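You operate a simulated robot arm through the tools that you are given. There is no shell and no other tool.

You run a simulated robot arm. Do the job below in one go: nothing can be reset, and whatever is moved stays where it is left.

TASK
Scrub the green stain off the basin, then fill and drain it.
Fine: use the brush and put it back, fill to the line, pump off, drain shut again. Set down upright: scrub brush. What is to be rubbed or washed off counts as gone when no trace of it is left.

The check looks at the end state, three seconds after you hand in, the way a careful person would. Anything else that was tipped, shoved, dropped, spilled or broken makes it a failure.

THE ROBOT
A 6-joint arm with a three-finger gripper, fixed in place. Base frame: the origin is at the foot of the arm, x ahead of it, y to its left, z up. Units: m, degrees, N and s.
Its first joint turns from -166.0 to 166.0 degrees. Payload 4.89 kg.
Tool frame: the origin (TCP) lies between the finger pads and is the grasp point; the fingertips stand 0.03 m ahead of it; z points along the fingers, y is the line along which they close. The gripper opens to 0.164 m. The gripper's body begins 0.125 m behind the TCP.
Orientation is that of the tool frame in the base frame, as a unit quaternion [w, x, y, z]. With the fingers straight down and closing along the base's y, the tool's x points along the base's -x, its y along +y and its z along -z.

THE INTERFACE
- The arm moves only by the tool move_arm. Its argument "plan" is one flat list of numbers, 7 for each row, row after row: the turn, a rotation vector about the tool's x, y, z in degrees, then the shift along the tool's x, y, z in m, then the opening, from 0 (shut) to 1 (fully open). In form: [ax, ay, az, x, y, z, gripper, ax, ay, az, x, y, z, gripper, ...]. A call has 1 to 20 rows; each row is the pose to reach, as a shift and turn from the pose commanded when the call began, along the tool's axes at that moment. Each row takes 0.2 s and may step no farther than 0.05 m and 8.6 degrees from the row before; otherwise, or with a gripper value out of range, the whole call is refused. Where a pose cannot be reached the arm comes as near as it can. A force on the tool above 60 N (or 10 N above the force at the start of the call, whichever is more), or a blocked arm, ends the call early, and 0.2 s more pass. Each finger travels about 0.108 m/s and halts on what it meets, pressing with about 22 N; the grip force reading is that of the motor and also rises with nothing between the fingers. The clock runs only during rows and for 0.2 s after the last one: add rows that repeat a pose to give the fingers time. It gives the time, the measured TCP pose, the force on the tool (base axes), the opening and the grip force at its end, in the units of the frame above (readings bear some noise), with the torque about the TCP (base axes, N m) and any sound that the robot's microphone picked up, and new pictures: "views" is both (left out), scene, wrist or none.
- Cameras (640 x 400 px; columns grow to the right, rows downward): "scene" is fixed at [0.2198, -0.5005, 1.3142]; the picture's right is [0.88, -0.47, 0.00], its down [-0.18, -0.34, -0.92] and it looks along [0.43, 0.81, -0.39] (base axes); focal length 348 px, centre (320, 200). "wrist" rides on the gripper at [0.076, -0.002, -0.152] in the tool frame; the picture's right is [0.02, 1.00, 0.00], its down [-0.88, 0.02, -0.47] and it looks along [-0.47, 0.01, 0.88] (tool axes); focal length 247 px, centre (320, 200). There is no depth. A picture from a camera that has moved, and an enlarged one, comes with that camera's place and axes in the base frame and with its lens.
- move_column(by): slides the trunk up (or, below 0, down) by that many m; the arm rides with it, the base frame stays. It gives what a move gives, with no picture.
- close_up(camera, box): a new picture of the part [left, top, right, bottom] of that camera's present view, enlarged. The clock stands still meanwhile.
- sign_off(): hands the job in; it is judged then, once.

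Nothing tells you positions but the pictures and the camera data. Unless the task says otherwise, let go and move clear before handing in.

The tools are called after ">>>" by a JSON object that holds its "name" and its "arguments". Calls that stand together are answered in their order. move_arm: Moves the arm, as the interface text tells. Its arguments: {"type":"object","properties":{"plan":{"type":"array","items":{"type":"number"}},"views":{"type":"string","enum":["both","scene","wrist","none"]}},"required":["plan"]} The other tools are called the same way: move_column (by) slides the trunk up or down; close_up (camera, box) takes an enlarged picture of a part of a camera's view; sign_off () hands the job in.

At the start:

```text
time_s: 0.0
position: [0.4087, 0.5614, 1.049]
tool_rot: [0.0, 0.0, 1.0, 0.0]
ft_force: [0.1, -0.4, 0.7]
torque: [0.0, 0.0, 0.02]
width: 0.1636
grasp_force: 0.0
trunk travel left (down, up): [-0.2, 0.19]
```

scene: 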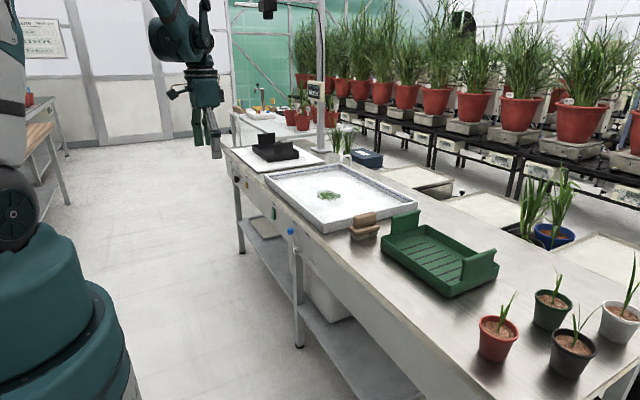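
wrist: 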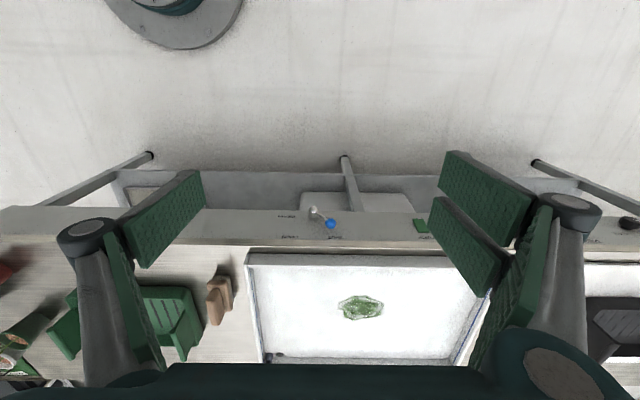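

I see a bench with a white basin that has a green stain, a brown scrub brush beside it, a green tray, and controls on the bench's front edge (a blue-knobbed lever and a green button). I'll look closer before moving.

>>> {"name": "close_up", "arguments": {"camera": "scene", "box": [220, 130, 420, 255]}}

>>> {"name": "close_up", "arguments": {"camera": "scene", "box": [320, 190, 520, 315]}}

>>> {"name": "close_up", "arguments": {"camera": "wrist", "box": [200, 180, 520, 380]}}

>>> {"name": "close_up", "arguments": {"camera": "scene", "box": [220, 160, 320, 260]}}

>>> {"name": "close_up", "arguments": {"camera": "scene", "box": [260, 0, 400, 180]}}

```text
3.20 times, centred on (320, 192) of scene
camera zoom: at [0.2198, -0.5005, 1.3142], right [0.88, -0.47, 0.0], down [-0.18, -0.34, -0.92], along [0.43, 0.81, -0.39], focal length 1115 px, centre (320, 224)
```

zoom: 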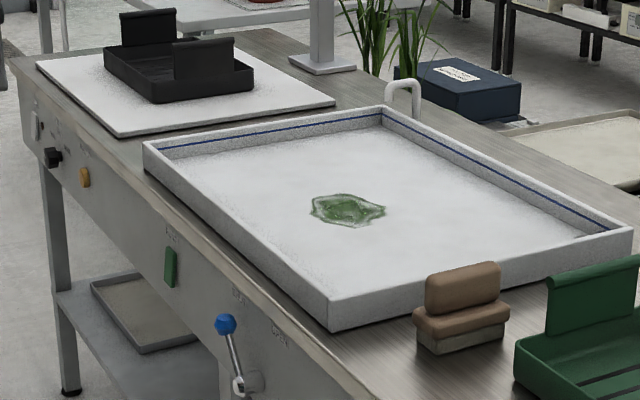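

```text
3.20 times, centred on (420, 252) of scene
camera zoom: at [0.2198, -0.5005, 1.3142], right [0.88, -0.47, 0.0], down [-0.18, -0.34, -0.92], along [0.43, 0.81, -0.39], focal length 1115 px, centre (0, 32)
```

zoom: 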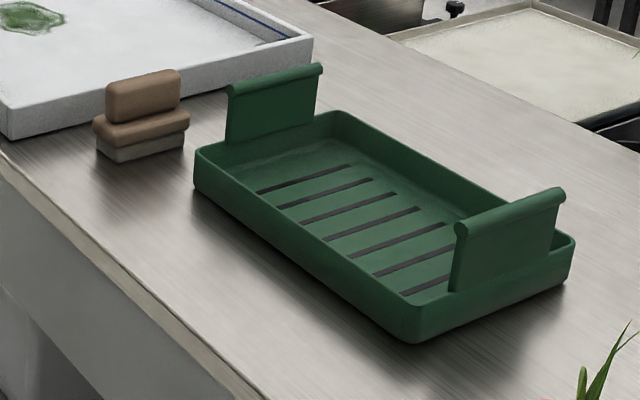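

```text
2.00 times, centred on (360, 280) of wrist
camera zoom: at [0.3332, 0.5584, 1.2025], right [-0.02, 1.0, 0.0], down [0.88, 0.02, 0.47], along [0.47, 0.01, -0.88], focal length 494 px, centre (240, 40)
```

zoom: 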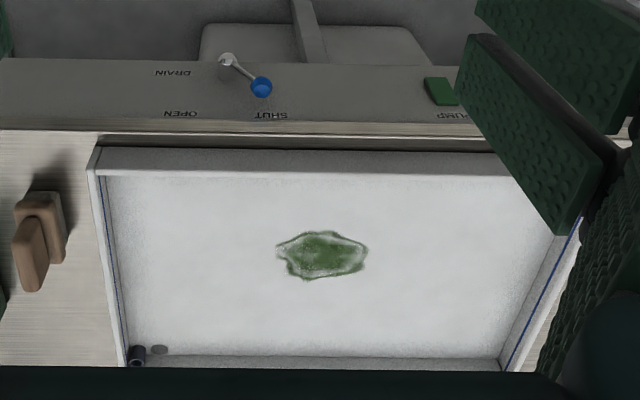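

```text
4.00 times, centred on (270, 210) of scene
camera zoom: at [0.2198, -0.5005, 1.3142], right [0.88, -0.47, 0.0], down [-0.18, -0.34, -0.92], along [0.43, 0.81, -0.39], focal length 1394 px, centre (520, 160)
```

zoom: 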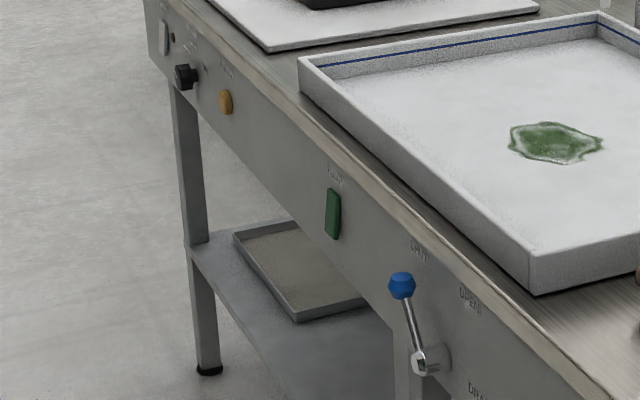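

```text
2.22 times, centred on (330, 90) of scene
camera zoom: at [0.2198, -0.5005, 1.3142], right [0.88, -0.47, 0.0], down [-0.18, -0.34, -0.92], along [0.43, 0.81, -0.39], focal length 774 px, centre (298, 444)
```

zoom: 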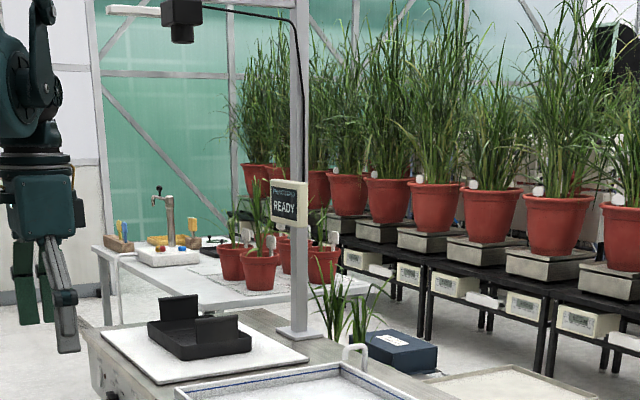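

The basin is at roughly x 0.71–1.09, y 0.40–0.96. The stain is near (0.88, 0.675) and the brush near (0.82, 0.32) on the bench at z≈0.76. The drain lever and green pump button are on the front panel. The stain lies beyond the tool-down reach, so I'll first test in the air whether a tilted tool gets there.

>>> {"name": "move_arm", "arguments": {"plan": [0, 0, -6, -0.042, 0, 0.007, 0.6, 0, 0, -12, -0.084, 0, 0.014, 0.6, 0, 0, -18, -0.126, 0, 0.021, 0.5, 0, 0, -24, -0.168, 0, 0.028, 0.5, 0, 0, -30, -0.21, 0, 0.035, 0.5, 0, 0, -35, -0.252, 0, 0.042, 0.5, 0, 0, -38, -0.29, 0, 0.05, 0.5], "views": "both"}}

```text
time_s: 1.6
position: [0.6991, 0.5619, 0.9976]
tool_rot: [0.0, -0.327, 0.945, 0.0]
ft_force: [-1.1, -0.8, 0.8]
torque: [0.04, -0.21, 0.03]
width: 0.0822
grasp_force: 0.0
trunk travel left (down, up): [-0.2, 0.19]
camera wrist: at [0.6411, 0.5117, 1.1509], right [-0.63, 0.77, 0.0], down [0.68, 0.56, 0.47], along [0.37, 0.3, -0.88], focal length 247 px, centre (320, 200)
```

scene: 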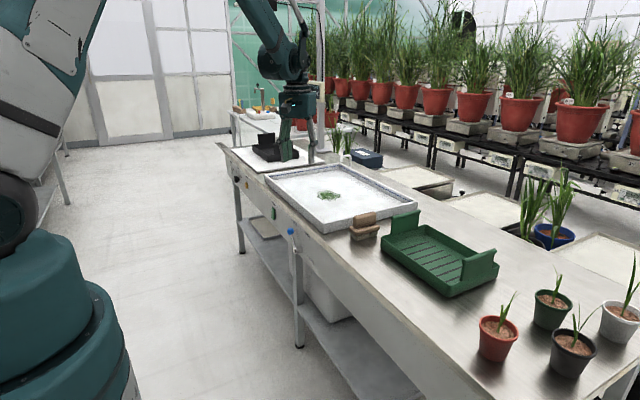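
wrist: 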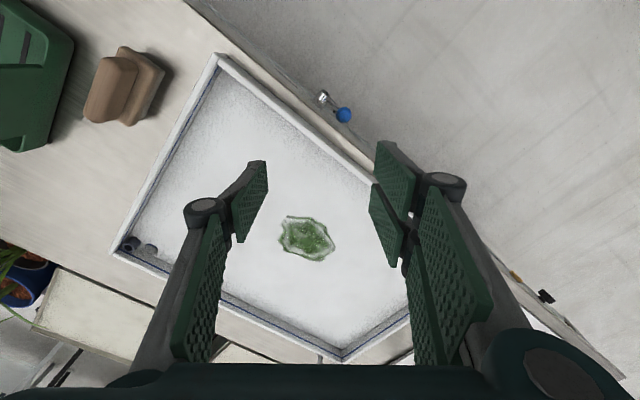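

The yaw worked and the stain is in clear view. Next I'll tilt outward and reach over the stain, well above the basin.

>>> {"name": "move_arm", "arguments": {"plan": [0, -5, 0, -0.035, -0.002, 0.012, 0.5, 0, -10, 0, -0.07, -0.004, 0.025, 0.5, 0, -15, 0, -0.105, -0.006, 0.04, 0.5, 0, -20, 0, -0.14, -0.008, 0.055, 0.5, 0, -25, 0, -0.175, -0.01, 0.07, 0.5, 0, -30, 0, -0.21, -0.012, 0.085, 0.5, 0, -35, 0, -0.244, -0.013, 0.1, 0.5, 0, -35, 0, -0.244, -0.013, 0.1, 0.5], "views": "both"}}

```text
time_s: 3.4
position: [0.9015, 0.7033, 0.8982]
tool_rot: [0.285, -0.31, 0.902, 0.097]
ft_force: [0.5, 0.8, -1.4]
torque: [-0.02, 0.0, 0.01]
width: 0.082
grasp_force: 0.0
trunk travel left (down, up): [-0.2, 0.19]
camera wrist: at [0.7849, 0.609, 0.9811], right [-0.63, 0.78, -0.01], down [0.34, 0.29, 0.89], along [0.7, 0.56, -0.45], focal length 247 px, centre (320, 200)
```

scene: 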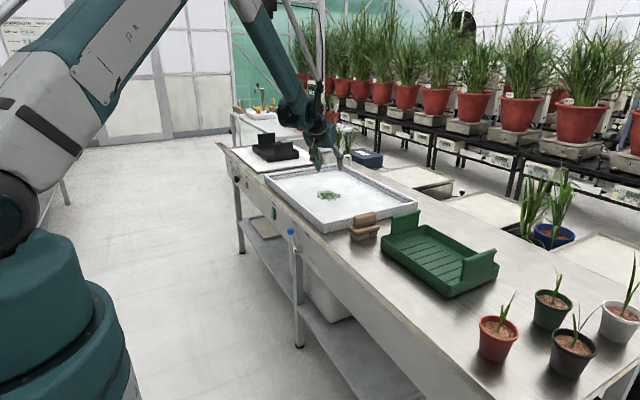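
wrist: 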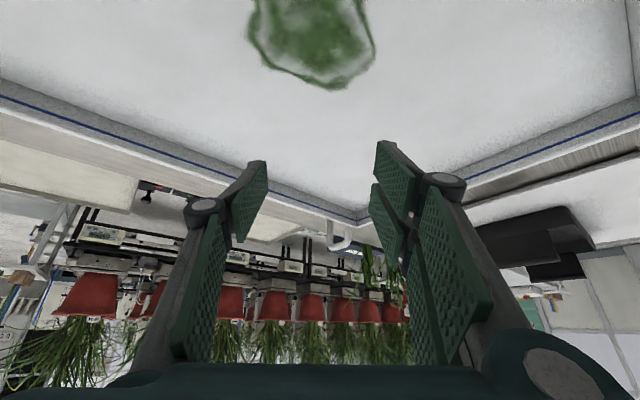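

The tilted tool reaches well past the stain (radius 1.14 m). I'll go back over to the brush now, level the tool for a clear look and measure the brush precisely.

>>> {"name": "move_arm", "arguments": {"plan": [2.18, 0, 3.11, 0.02213, -0.02094, -0.03013, 0.5, 4.36, 0, 6.22, 0.04426, -0.04188, -0.06026, 0.5, 6.54, 0, 9.33, 0.06639, -0.06282, -0.09039, 0.5, 8.72, 0, 12.44, 0.08852, -0.08376, -0.12052, 0.5, 10.9, 0, 15.55, 0.11065, -0.1047, -0.15065, 0.5, 13.08, 0, 18.66, 0.13278, -0.12564, -0.18078, 0.5, 15.26, 0, 21.77, 0.15491, -0.14658, -0.21091, 0.5, 17.44, 0, 24.88, 0.17704, -0.16752, -0.24104, 0.5, 19.62, 0, 27.99, 0.19917, -0.18846, -0.27117, 0.5, 21.8, 0, 31.1, 0.2213, -0.2094, -0.3013, 0.5], "views": "none"}}

>>> {"name": "move_arm", "arguments": {"plan": [0, 7, 0, 0, 0, 0, 0.5, 0, 14, 0, 0, 0, 0, 0.5, 0, 21, 0, 0, 0, 0, 0.5, 0, 28, 0, 0, 0, 0, 0.5, 0, 35, 0, 0, 0, 0, 0.5], "views": "both"}}

```text
time_s: 5.6
position: [0.7506, 0.3189, 1.0193]
tool_rot: [0.301, 0.0, 0.954, 0.0]
ft_force: [0.9, 0.5, -1.2]
torque: [-0.1, 0.01, -0.1]
width: 0.0821
grasp_force: 0.1
trunk travel left (down, up): [-0.2, 0.19]
```

```text
time_s: 6.8
position: [0.7487, 0.3175, 1.0198]
tool_rot: [-0.001, 0.0, 1.0, -0.001]
ft_force: [-0.6, -0.6, 0.4]
torque: [0.05, -0.17, -0.02]
width: 0.0818
grasp_force: 0.1
trunk travel left (down, up): [-0.2, 0.19]
camera wrist: at [0.6732, 0.3156, 1.1732], right [-0.02, 1.0, 0.0], down [0.88, 0.02, 0.47], along [0.47, 0.01, -0.88], focal length 247 px, centre (320, 200)
```

scene: 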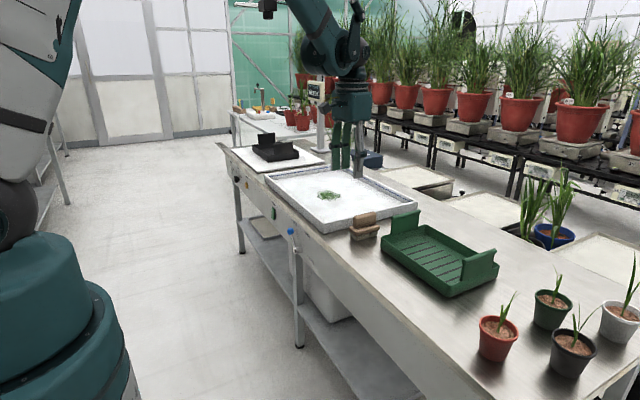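
wrist: 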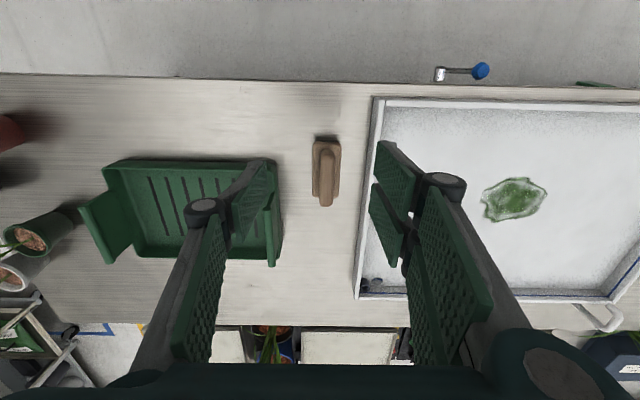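

>>> {"name": "close_up", "arguments": {"camera": "wrist", "box": [270, 110, 400, 230]}}

>>> {"name": "close_up", "arguments": {"camera": "scene", "box": [330, 195, 400, 250]}}

>>> {"name": "close_up", "arguments": {"camera": "scene", "box": [260, 195, 320, 250]}}

>>> {"name": "close_up", "arguments": {"camera": "wrist", "box": [350, 80, 640, 310]}}

```text
3.33 times, centred on (335, 170) of wrist
camera zoom: at [0.6732, 0.3156, 1.1732], right [-0.02, 1.0, 0.0], down [0.88, 0.02, 0.47], along [0.47, 0.01, -0.88], focal length 823 px, centre (270, 300)
```

zoom: 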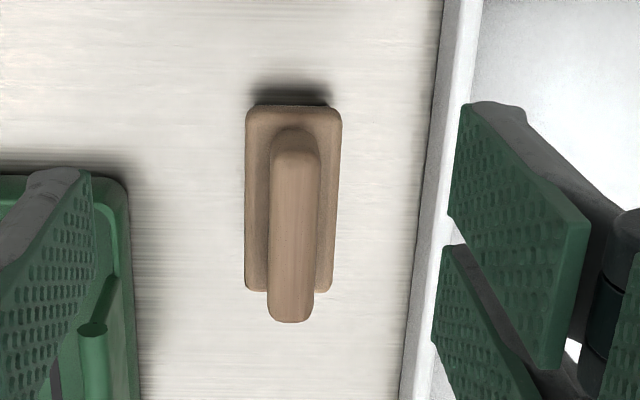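

```text
7.27 times, centred on (365, 222) of scene
camera zoom: at [0.2198, -0.5005, 1.3142], right [0.88, -0.47, 0.0], down [-0.18, -0.34, -0.92], along [0.43, 0.81, -0.39], focal length 2534 px, centre (-7, 36)
```

zoom: 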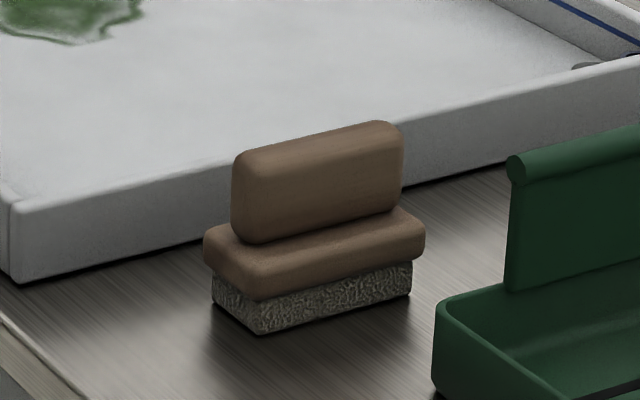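

```text
7.27 times, centred on (290, 222) of scene
camera zoom: at [0.2198, -0.5005, 1.3142], right [0.88, -0.47, 0.0], down [-0.18, -0.34, -0.92], along [0.43, 0.81, -0.39], focal length 2534 px, centre (538, 36)
```

zoom: 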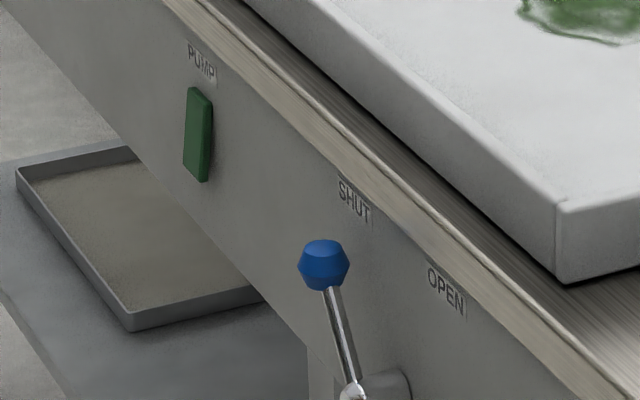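

```text
1.74 times, centred on (495, 195) of wrist
camera zoom: at [0.6732, 0.3156, 1.1732], right [-0.02, 1.0, 0.0], down [0.88, 0.02, 0.47], along [0.47, 0.01, -0.88], focal length 430 px, centre (16, 209)
```

zoom: 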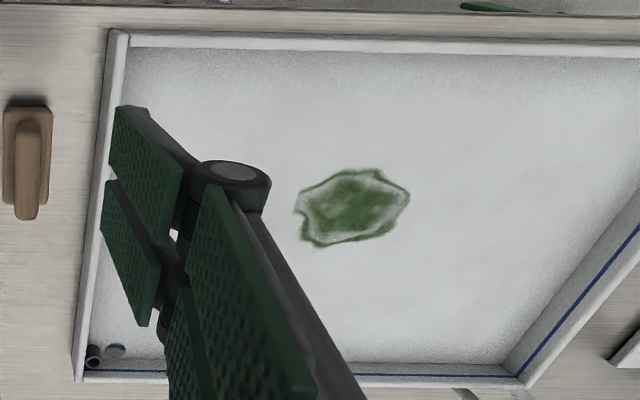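

The brush lies along x, with its handle centred near (0.82, 0.328), about 20 mm thick, z 0.797–0.838. I'll tilt 35° and move to just above it with a modest opening that clears the basin rim and the green tray.

>>> {"name": "move_arm", "arguments": {"plan": [0, -7, 0, -0.0142, 0.0019, 0.024, 0.4, 0, -14, 0, -0.0284, 0.0038, 0.048, 0.4, 0, -21, 0, -0.0426, 0.0057, 0.072, 0.4, 0, -28, 0, -0.0568, 0.0076, 0.096, 0.4, 0, -35, 0, -0.071, 0.0095, 0.12, 0.4, 0, -35, 0, -0.071, 0.0095, 0.12, 0.4], "views": "both"}}

>>> {"name": "close_up", "arguments": {"camera": "scene", "box": [310, 170, 420, 260]}}

>>> {"name": "close_up", "arguments": {"camera": "wrist", "box": [220, 0, 440, 200]}}

```text
time_s: 8.2
position: [0.8199, 0.3267, 0.8984]
tool_rot: [0.301, -0.001, 0.954, 0.0]
ft_force: [-0.9, 0.0, -0.6]
torque: [-0.04, 0.01, 0.0]
width: 0.0656
grasp_force: 0.1
trunk travel left (down, up): [-0.2, 0.19]
camera wrist: at [0.67, 0.3253, 0.9807], right [-0.02, 1.0, -0.01], down [0.45, 0.02, 0.89], along [0.89, 0.01, -0.45], focal length 247 px, centre (320, 200)
```

scene: 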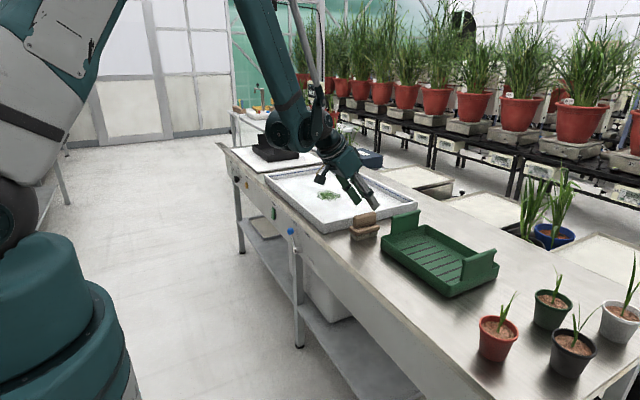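
wrist: 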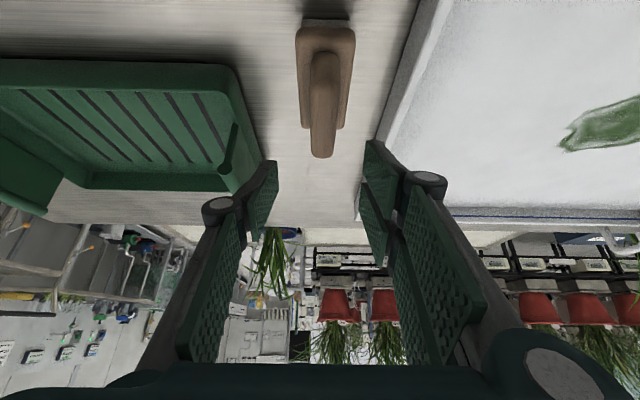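

```text
4.44 times, centred on (365, 215) of scene
camera zoom: at [0.2198, -0.5005, 1.3142], right [0.88, -0.47, 0.0], down [-0.18, -0.34, -0.92], along [0.43, 0.81, -0.39], focal length 1549 px, centre (120, 133)
```

zoom: 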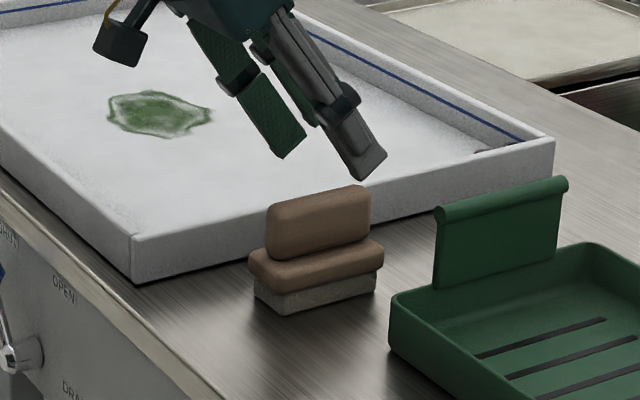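

```text
2.00 times, centred on (330, 100) of wrist
camera zoom: at [0.67, 0.3253, 0.9807], right [-0.02, 1.0, -0.01], down [0.45, 0.02, 0.89], along [0.89, 0.01, -0.45], focal length 494 px, centre (300, 400)
```

zoom: 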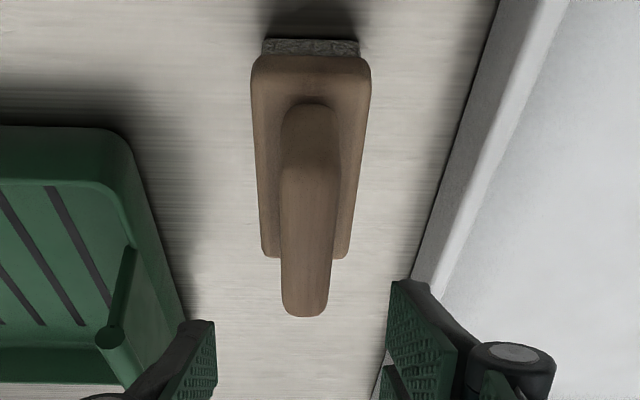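

Everything lines up. I'll descend straight to the grasp height, check, then close.

>>> {"name": "move_arm", "arguments": {"plan": [0, 0, 0, 0.0125, 0.0005, 0.0178, 0.4, 0, 0, 0, 0.025, 0.001, 0.0357, 0.4, 0, 0, 0, 0.0376, 0.001, 0.0536, 0.4], "views": "both"}}

>>> {"name": "close_up", "arguments": {"camera": "scene", "box": [310, 170, 420, 260]}}

```text
time_s: 9.0
position: [0.8181, 0.3286, 0.835]
tool_rot: [0.301, 0.0, 0.954, 0.0]
ft_force: [0.1, -1.1, -1.1]
torque: [0.03, 0.0, -0.01]
width: 0.0656
grasp_force: 0.0
trunk travel left (down, up): [-0.2, 0.19]
camera wrist: at [0.6696, 0.3264, 0.9155], right [-0.02, 1.0, -0.01], down [0.45, 0.02, 0.89], along [0.89, 0.01, -0.45], focal length 247 px, centre (320, 200)
```

scene: 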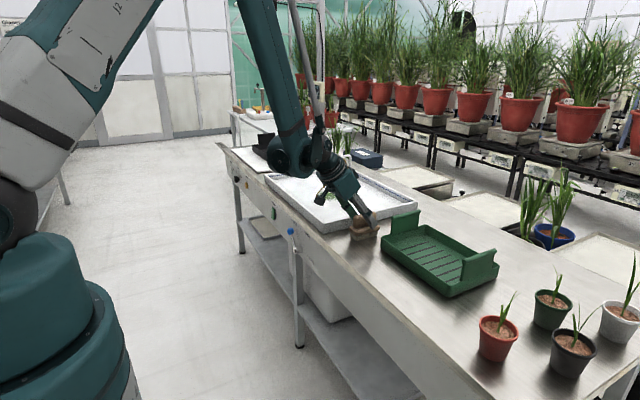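
wrist: 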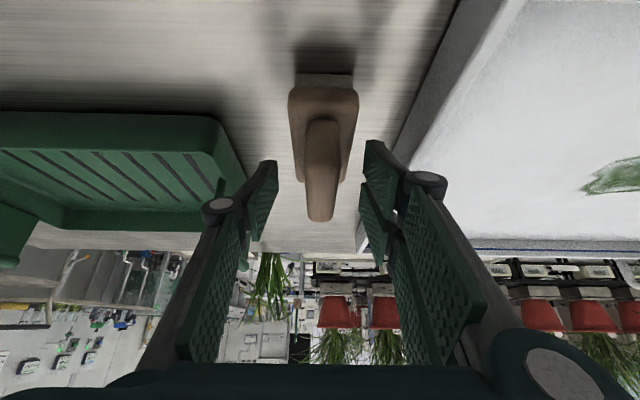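

```text
4.44 times, centred on (365, 215) of scene
camera zoom: at [0.2198, -0.5005, 1.3142], right [0.88, -0.47, 0.0], down [-0.18, -0.34, -0.92], along [0.43, 0.81, -0.39], focal length 1549 px, centre (120, 133)
```

zoom: 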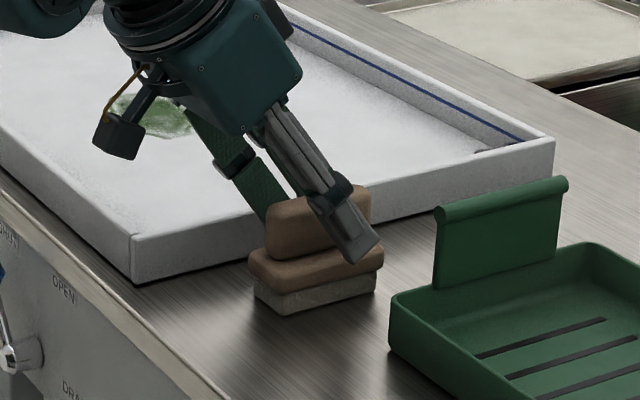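

The fingers straddle the handle cleanly. Now I'll close on it.

>>> {"name": "move_arm", "arguments": {"plan": [0, 0, 0, 0, 0, 0, 0.25, 0, 0, 0, 0, 0, 0, 0.1, 0, 0, 0, 0, 0, 0, 0, 0, 0, 0, 0, 0, 0, 0, 0, 0, 0, 0, 0, 0, 0], "views": "both"}}

>>> {"name": "close_up", "arguments": {"camera": "scene", "box": [310, 170, 420, 260]}}

```text
time_s: 10.2
position: [0.8199, 0.329, 0.8337]
tool_rot: [0.3, 0.0, 0.954, -0.001]
ft_force: [0.0, -0.3, 0.6]
torque: [0.04, -0.03, -0.01]
width: 0.0331
grasp_force: 22.4
trunk travel left (down, up): [-0.2, 0.19]
camera wrist: at [0.6697, 0.3265, 0.9156], right [-0.02, 1.0, -0.01], down [0.45, 0.02, 0.89], along [0.89, 0.01, -0.45], focal length 247 px, centre (320, 200)
```

scene: 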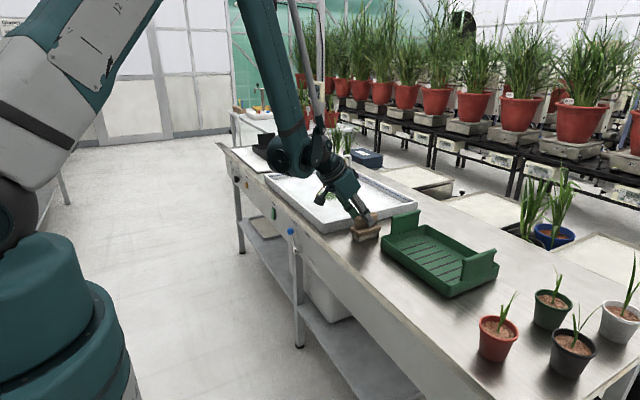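
wrist: 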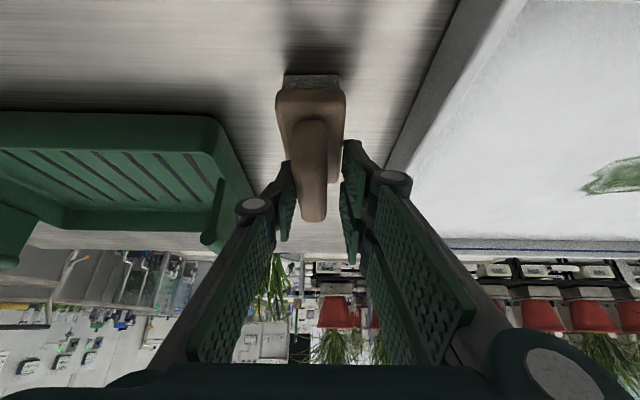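

```text
4.44 times, centred on (365, 215) of scene
camera zoom: at [0.2198, -0.5005, 1.3142], right [0.88, -0.47, 0.0], down [-0.18, -0.34, -0.92], along [0.43, 0.81, -0.39], focal length 1549 px, centre (120, 133)
```

zoom: 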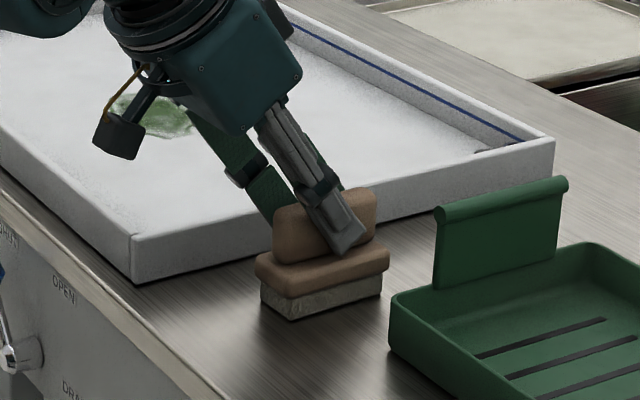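

The fingers stopped at 33 mm, wider than I estimated for the handle, and the brush nudged slightly sideways. I'll inspect the grip before lifting.

>>> {"name": "close_up", "arguments": {"camera": "wrist", "box": [240, 60, 400, 260]}}

>>> {"name": "close_up", "arguments": {"camera": "scene", "box": [345, 195, 395, 245]}}

```text
2.00 times, centred on (320, 160) of wrist
camera zoom: at [0.6697, 0.3265, 0.9156], right [-0.02, 1.0, -0.01], down [0.45, 0.02, 0.89], along [0.89, 0.01, -0.45], focal length 494 px, centre (320, 280)
```

zoom: 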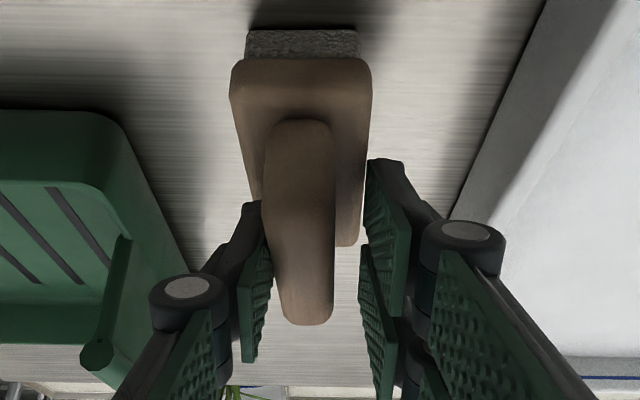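

```text
8.00 times, centred on (370, 220) of scene
camera zoom: at [0.2198, -0.5005, 1.3142], right [0.88, -0.47, 0.0], down [-0.18, -0.34, -0.92], along [0.43, 0.81, -0.39], focal length 2788 px, centre (-80, 40)
```

zoom: 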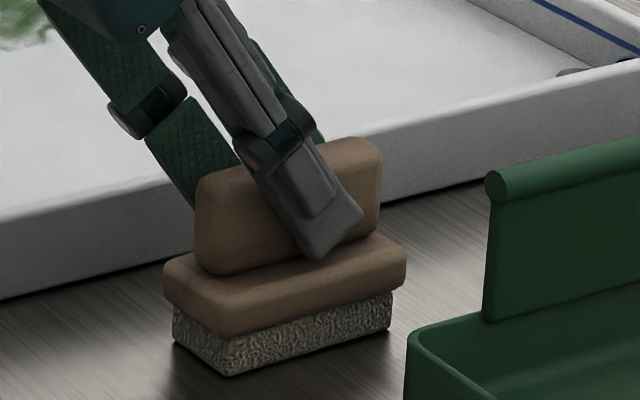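

The gripper evidently has two fingers on the +y side, offset along tool x. With the tilt, the lower one caught the edge of the brush body and pushed it a few mm. I'll open, raise 13 mm, re-centre on the handle and close again.

>>> {"name": "move_arm", "arguments": {"plan": [0, 0, 0, 0, 0, 0, 0.3, 0, 0, 0, 0, 0, 0, 0.35, 0, 0, 0, -0.0075, -0.003, -0.0106, 0.35, 0, 0, 0, -0.0075, -0.005, -0.0106, 0.35], "views": "both"}}

>>> {"name": "close_up", "arguments": {"camera": "wrist", "box": [240, 60, 400, 260]}}

>>> {"name": "close_up", "arguments": {"camera": "scene", "box": [345, 195, 395, 245]}}

```text
time_s: 11.2
position: [0.82, 0.3234, 0.8467]
tool_rot: [0.301, 0.0, 0.954, 0.0]
ft_force: [-0.4, 0.3, 0.1]
torque: [-0.04, 0.0, -0.01]
width: 0.0574
grasp_force: 0.0
trunk travel left (down, up): [-0.2, 0.19]
camera wrist: at [0.6704, 0.3205, 0.9286], right [-0.02, 1.0, -0.01], down [0.45, 0.02, 0.89], along [0.89, 0.01, -0.45], focal length 247 px, centre (320, 200)
```

scene: 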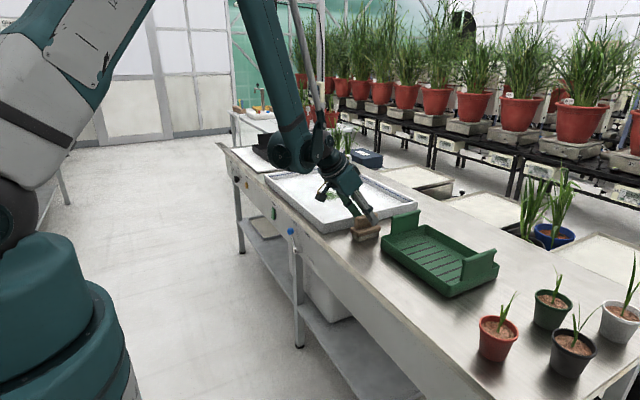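
wrist: 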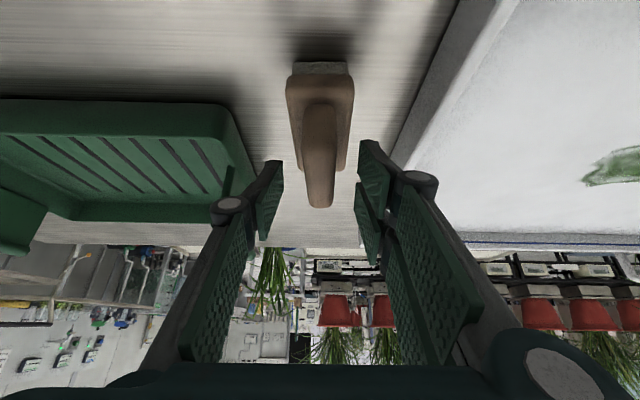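

```text
2.00 times, centred on (320, 160) of wrist
camera zoom: at [0.6704, 0.3205, 0.9286], right [-0.02, 1.0, -0.01], down [0.45, 0.02, 0.89], along [0.89, 0.01, -0.45], focal length 494 px, centre (320, 280)
```

zoom: 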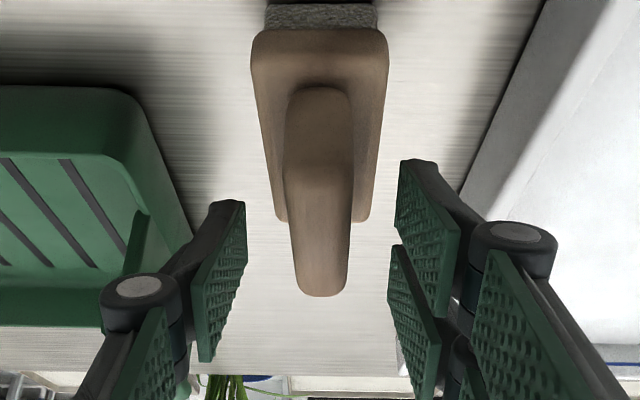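

```text
8.00 times, centred on (370, 220) of scene
camera zoom: at [0.2198, -0.5005, 1.3142], right [0.88, -0.47, 0.0], down [-0.18, -0.34, -0.92], along [0.43, 0.81, -0.39], focal length 2788 px, centre (-80, 40)
```

zoom: 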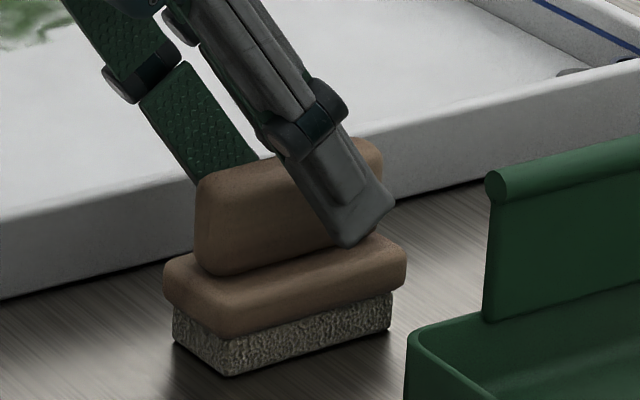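

The handle is now centred between the pads and the fingers are clear of the brush body. Closing again.

>>> {"name": "move_arm", "arguments": {"plan": [0, 0, 0, 0, 0, 0, 0.2, 0, 0, 0, 0, 0, 0, 0.1, 0, 0, 0, 0, 0, 0, 0, 0, 0, 0, 0, 0, 0, 0, 0, 0, 0, 0, 0, 0, 0], "views": "wrist"}}

>>> {"name": "close_up", "arguments": {"camera": "wrist", "box": [240, 60, 400, 260]}}

>>> {"name": "close_up", "arguments": {"camera": "scene", "box": [345, 195, 395, 245]}}

```text
time_s: 12.4
position: [0.8202, 0.3232, 0.8466]
tool_rot: [0.301, 0.0, 0.954, 0.0]
ft_force: [0.1, 0.3, 0.1]
torque: [-0.01, 0.01, 0.01]
width: 0.0216
grasp_force: 22.1
trunk travel left (down, up): [-0.2, 0.19]
camera wrist: at [0.6704, 0.3205, 0.9286], right [-0.02, 1.0, -0.01], down [0.45, 0.02, 0.89], along [0.89, 0.01, -0.45], focal length 247 px, centre (320, 200)
```

wrist: 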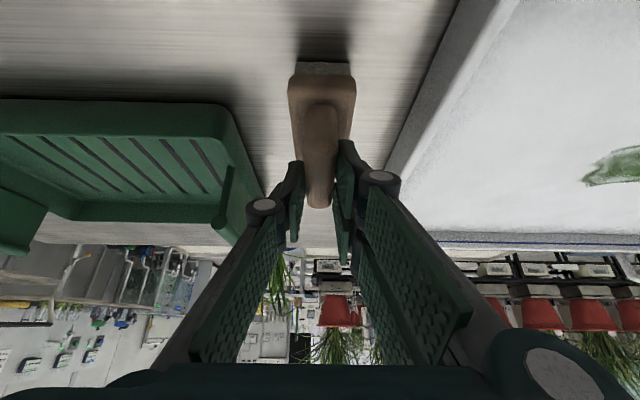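

```text
2.00 times, centred on (320, 160) of wrist
camera zoom: at [0.6704, 0.3205, 0.9286], right [-0.02, 1.0, -0.01], down [0.45, 0.02, 0.89], along [0.89, 0.01, -0.45], focal length 494 px, centre (320, 280)
```

zoom: 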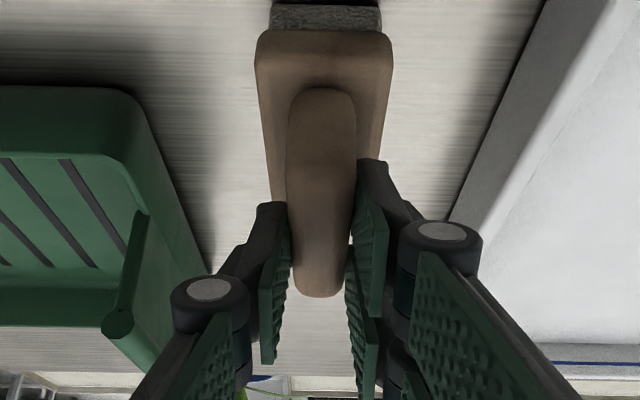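

```text
8.00 times, centred on (370, 220) of scene
camera zoom: at [0.2198, -0.5005, 1.3142], right [0.88, -0.47, 0.0], down [-0.18, -0.34, -0.92], along [0.43, 0.81, -0.39], focal length 2788 px, centre (-80, 40)
```

zoom: 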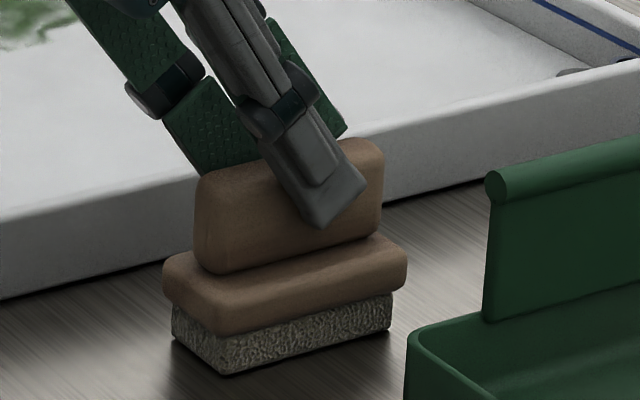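

The grip is good at 21.6 mm, which matches the handle. I'll lift straight up 0.10 m and check that the brush hangs level.

>>> {"name": "move_arm", "arguments": {"plan": [0, 0, 0, -0.01148, 0, -0.01638, 0, 0, 0, 0, -0.02296, 0, -0.03276, 0, 0, 0, 0, -0.0402, 0, -0.0573, 0, 0, 0, 0, -0.0574, 0, -0.0819, 0], "views": "both"}}

>>> {"name": "close_up", "arguments": {"camera": "scene", "box": [310, 150, 420, 240]}}

```text
time_s: 13.4
position: [0.8196, 0.3226, 0.9444]
tool_rot: [0.301, 0.001, 0.954, 0.0]
ft_force: [1.6, 0.6, -1.7]
torque: [-0.05, 0.03, -0.03]
width: 0.0215
grasp_force: 22.1
trunk travel left (down, up): [-0.2, 0.19]
camera wrist: at [0.6713, 0.3195, 1.0277], right [-0.02, 1.0, -0.01], down [0.45, 0.02, 0.89], along [0.89, 0.01, -0.45], focal length 247 px, centre (320, 200)
```

scene: 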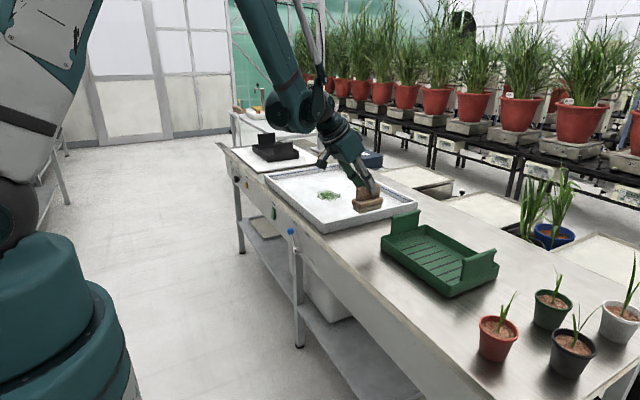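
wrist: 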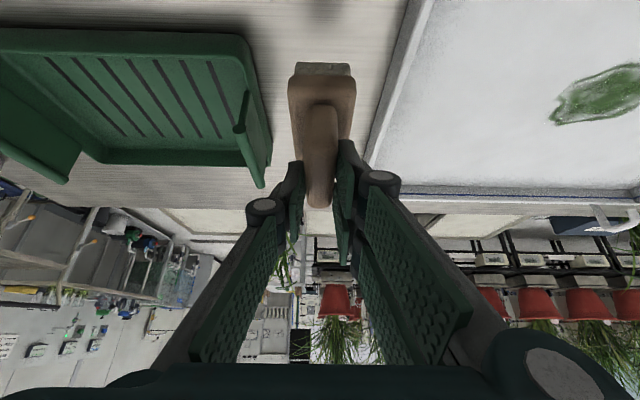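

```text
4.44 times, centred on (365, 195) of scene
camera zoom: at [0.2198, -0.5005, 1.3142], right [0.88, -0.47, 0.0], down [-0.18, -0.34, -0.92], along [0.43, 0.81, -0.39], focal length 1549 px, centre (120, 222)
```

zoom: 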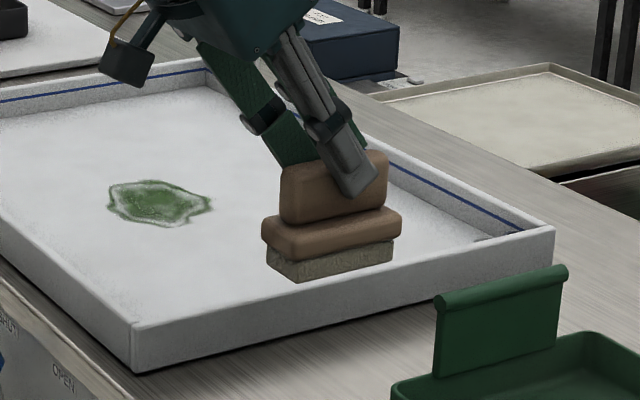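

The brush is level and held firmly. I'll carry it over the stain, turning it to the radial direction.

>>> {"name": "move_arm", "arguments": {"plan": [-2.65, 0, -3.79, -0.0041, 0.0409, 0.0029, 0, -5.3, 0, -7.58, -0.0082, 0.0818, 0.0058, 0, -7.95, 0, -11.36, -0.0123, 0.1226, 0.0086, 0, -10.6, 0, -15.15, -0.0164, 0.1635, 0.0115, 0, -13.25, 0, -18.94, -0.0205, 0.2044, 0.0144, 0, -15.9, 0, -22.73, -0.0246, 0.2453, 0.0173, 0, -18.55, 0, -26.5, -0.0287, 0.2861, 0.0201, 0, -21.2, 0, -30.3, -0.0328, 0.327, 0.023, 0], "views": "both"}}

>>> {"name": "close_up", "arguments": {"camera": "scene", "box": [260, 110, 400, 230]}}

```text
time_s: 15.2
position: [0.8577, 0.6505, 0.948]
tool_rot: [0.285, -0.303, 0.904, 0.096]
ft_force: [0.6, -1.8, -1.3]
torque: [0.09, 0.05, 0.06]
width: 0.0217
grasp_force: 22.3
trunk travel left (down, up): [-0.2, 0.19]
camera wrist: at [0.7402, 0.559, 1.0292], right [-0.62, 0.79, -0.01], down [0.35, 0.29, 0.89], along [0.71, 0.55, -0.45], focal length 247 px, centre (320, 200)
```

scene: 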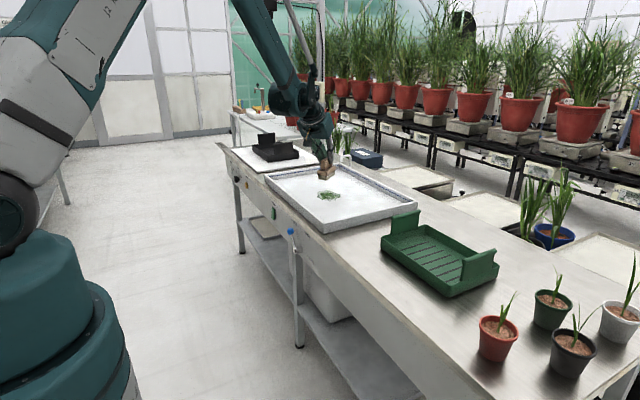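
wrist: 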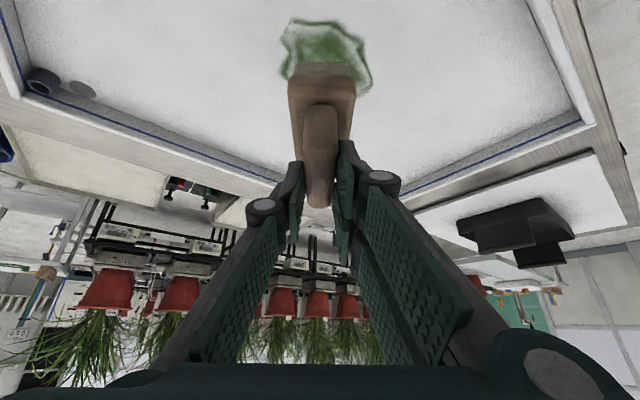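

```text
3.33 times, centred on (330, 170) of scene
camera zoom: at [0.2198, -0.5005, 1.3142], right [0.88, -0.47, 0.0], down [-0.18, -0.34, -0.92], along [0.43, 0.81, -0.39], focal length 1162 px, centre (287, 300)
```

zoom: 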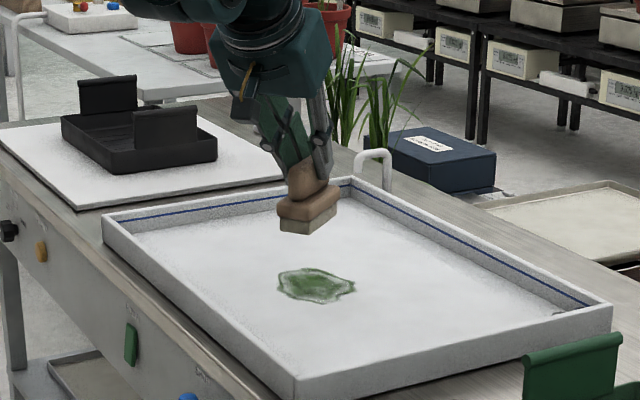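

The brush hovers over the near side of the stain. I'll lower it to just above the basin floor, then feel for contact.

>>> {"name": "move_arm", "arguments": {"plan": [0, 0, 0, 0.0148, 0.0025, 0.0403, 0, 0, 0, 0, 0.0296, 0.005, 0.0806, 0, 0, 0, 0, 0.0296, 0.005, 0.0806, 0], "views": "scene"}}

>>> {"name": "close_up", "arguments": {"camera": "scene", "box": [290, 150, 370, 220]}}

```text
time_s: 16.0
position: [0.8769, 0.667, 0.8641]
tool_rot: [0.286, -0.303, 0.904, 0.096]
ft_force: [-0.2, 0.0, -2.3]
torque: [0.0, 0.01, -0.04]
width: 0.0217
grasp_force: 22.1
trunk travel left (down, up): [-0.2, 0.19]
```

scene: 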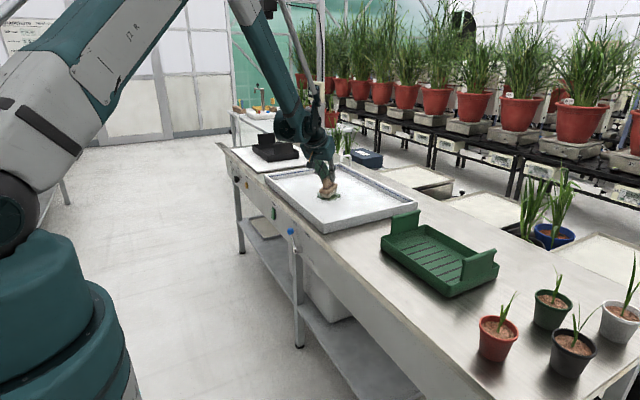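

```text
5.71 times, centred on (330, 185) of scene
camera zoom: at [0.2198, -0.5005, 1.3142], right [0.88, -0.47, 0.0], down [-0.18, -0.34, -0.92], along [0.43, 0.81, -0.39], focal length 1991 px, centre (263, 286)
```

zoom: 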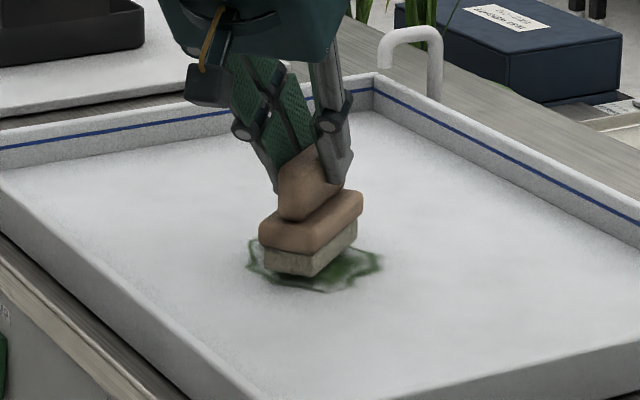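

Now I'm directly over the stain and will inch down to feel for the floor.

>>> {"name": "move_arm", "arguments": {"plan": [0, 0, 0, 0.0011, 0, 0.0016, 0, 0, 0, 0, 0.0023, 0, 0.0033, 0, 0, 0, 0, 0.0023, 0, 0.0033, 0], "views": "none"}}

>>> {"name": "move_arm", "arguments": {"plan": [0, 0, 0, 0.0011, 0, 0.0016, 0, 0, 0, 0, 0.0011, 0, 0.0016, 0], "views": "none"}}

>>> {"name": "move_arm", "arguments": {"plan": [0, 0, 0, 0.0011, 0, 0.0016, 0, 0, 0, 0, 0.0011, 0, 0.0016, 0], "views": "none"}}

```text
time_s: 16.8
position: [0.8747, 0.6669, 0.8605]
tool_rot: [0.286, -0.303, 0.904, 0.096]
ft_force: [-0.4, 0.4, -1.3]
torque: [-0.02, 0.03, 0.03]
width: 0.0213
grasp_force: 21.7
trunk travel left (down, up): [-0.2, 0.19]
```

```text
time_s: 17.4
position: [0.8746, 0.6675, 0.8573]
tool_rot: [0.285, -0.302, 0.904, 0.096]
ft_force: [-0.3, 0.5, -0.9]
torque: [0.02, -0.01, -0.01]
width: 0.0218
grasp_force: 22.2
trunk travel left (down, up): [-0.2, 0.19]
```

```text
time_s: 18.0
position: [0.8764, 0.668, 0.8557]
tool_rot: [0.285, -0.303, 0.905, 0.095]
ft_force: [-0.8, 0.4, -1.2]
torque: [0.0, 0.01, 0.0]
width: 0.0216
grasp_force: 22.1
trunk travel left (down, up): [-0.2, 0.19]
```

>>> {"name": "move_arm", "arguments": {"plan": [0, 0, 0, 0.0011, 0, 0.0016, 0, 0, 0, 0, 0.0011, 0, 0.0016, 0], "views": "none"}}

>>> {"name": "move_arm", "arguments": {"plan": [0, 0, 0, 0.0008, 0, 0.0012, 0, 0, 0, 0, 0.0008, 0, 0.0012, 0], "views": "scene"}}

>>> {"name": "close_up", "arguments": {"camera": "scene", "box": [290, 150, 370, 220]}}

```text
time_s: 18.6
position: [0.8748, 0.6685, 0.8543]
tool_rot: [0.286, -0.302, 0.904, 0.096]
ft_force: [3.0, 2.5, 12.4]
torque: [0.02, -0.34, 0.11]
width: 0.0217
grasp_force: 22.1
trunk travel left (down, up): [-0.2, 0.19]
```

```text
time_s: 19.2
position: [0.8741, 0.6674, 0.8548]
tool_rot: [0.286, -0.303, 0.904, 0.096]
ft_force: [4.2, 6.4, 19.8]
torque: [0.33, -0.44, 0.15]
width: 0.0219
grasp_force: 21.8
trunk travel left (down, up): [-0.2, 0.19]
```

scene: 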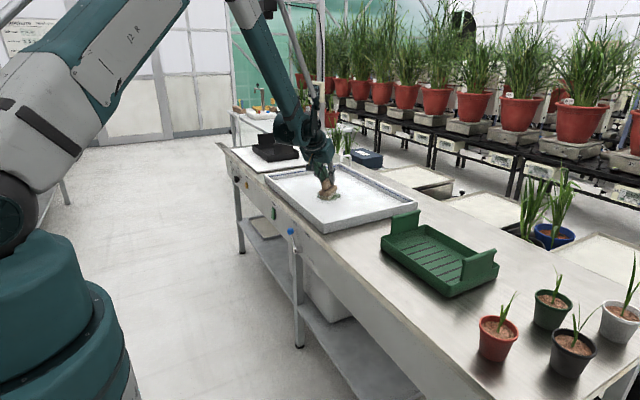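

```text
5.71 times, centred on (330, 185) of scene
camera zoom: at [0.2198, -0.5005, 1.3142], right [0.88, -0.47, 0.0], down [-0.18, -0.34, -0.92], along [0.43, 0.81, -0.39], focal length 1991 px, centre (263, 286)
```

zoom: 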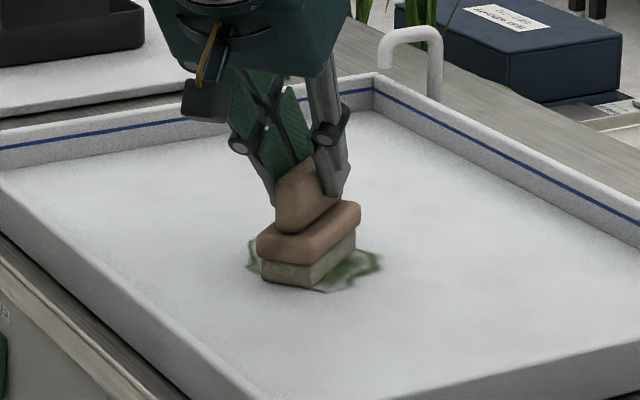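

Contact is at z≈0.855 with about 20 N. I'll ease off about 1 mm and scrub with tangential strokes across the stain.

>>> {"name": "move_arm", "arguments": {"plan": [0, 0, 0, -0.0004, 0.02, -0.0006, 0, 0, 0, 0, -0.0004, 0.045, -0.0006, 0, 0, 0, 0, -0.0004, 0.07, -0.0006, 0, 0, 0, 0, -0.0004, 0.045, -0.0006, 0, 0, 0, 0, -0.0004, 0.02, -0.0006, 0, 0, 0, 0, -0.0004, -0.005, -0.0006, 0, 0, 0, 0, -0.0004, -0.03, -0.0006, 0, 0, 0, 0, -0.0004, -0.055, -0.0006, 0, 0, 0, 0, -0.0004, -0.075, -0.0006, 0, 0, 0, 0, -0.0004, -0.05, -0.0006, 0, 0, 0, 0, -0.0004, -0.025, -0.0006, 0, 0, 0, 0, -0.0004, 0, -0.0006, 0], "views": "scene"}}

>>> {"name": "close_up", "arguments": {"camera": "scene", "box": [290, 150, 370, 220]}}

```text
time_s: 21.8
position: [0.8746, 0.6672, 0.8534]
tool_rot: [0.285, -0.303, 0.904, 0.096]
ft_force: [0.2, 0.1, 3.0]
torque: [0.15, 0.02, 0.1]
width: 0.0216
grasp_force: 21.6
trunk travel left (down, up): [-0.2, 0.19]
```

scene: 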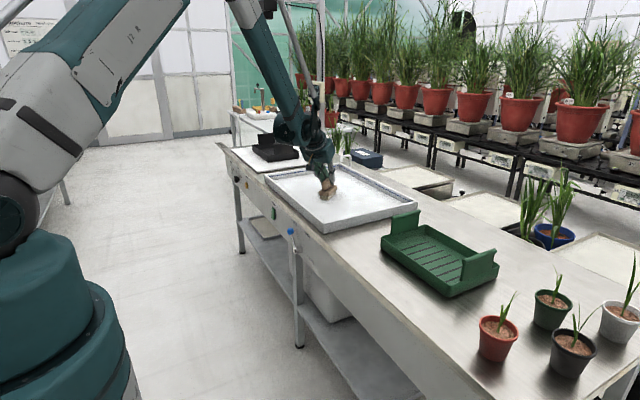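

```text
5.71 times, centred on (330, 185) of scene
camera zoom: at [0.2198, -0.5005, 1.3142], right [0.88, -0.47, 0.0], down [-0.18, -0.34, -0.92], along [0.43, 0.81, -0.39], focal length 1991 px, centre (263, 286)
```

zoom: 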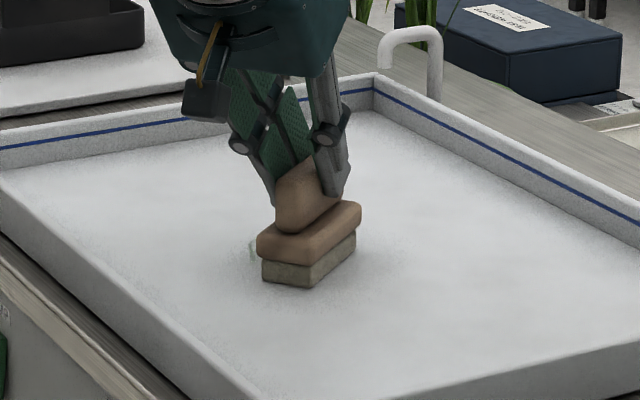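

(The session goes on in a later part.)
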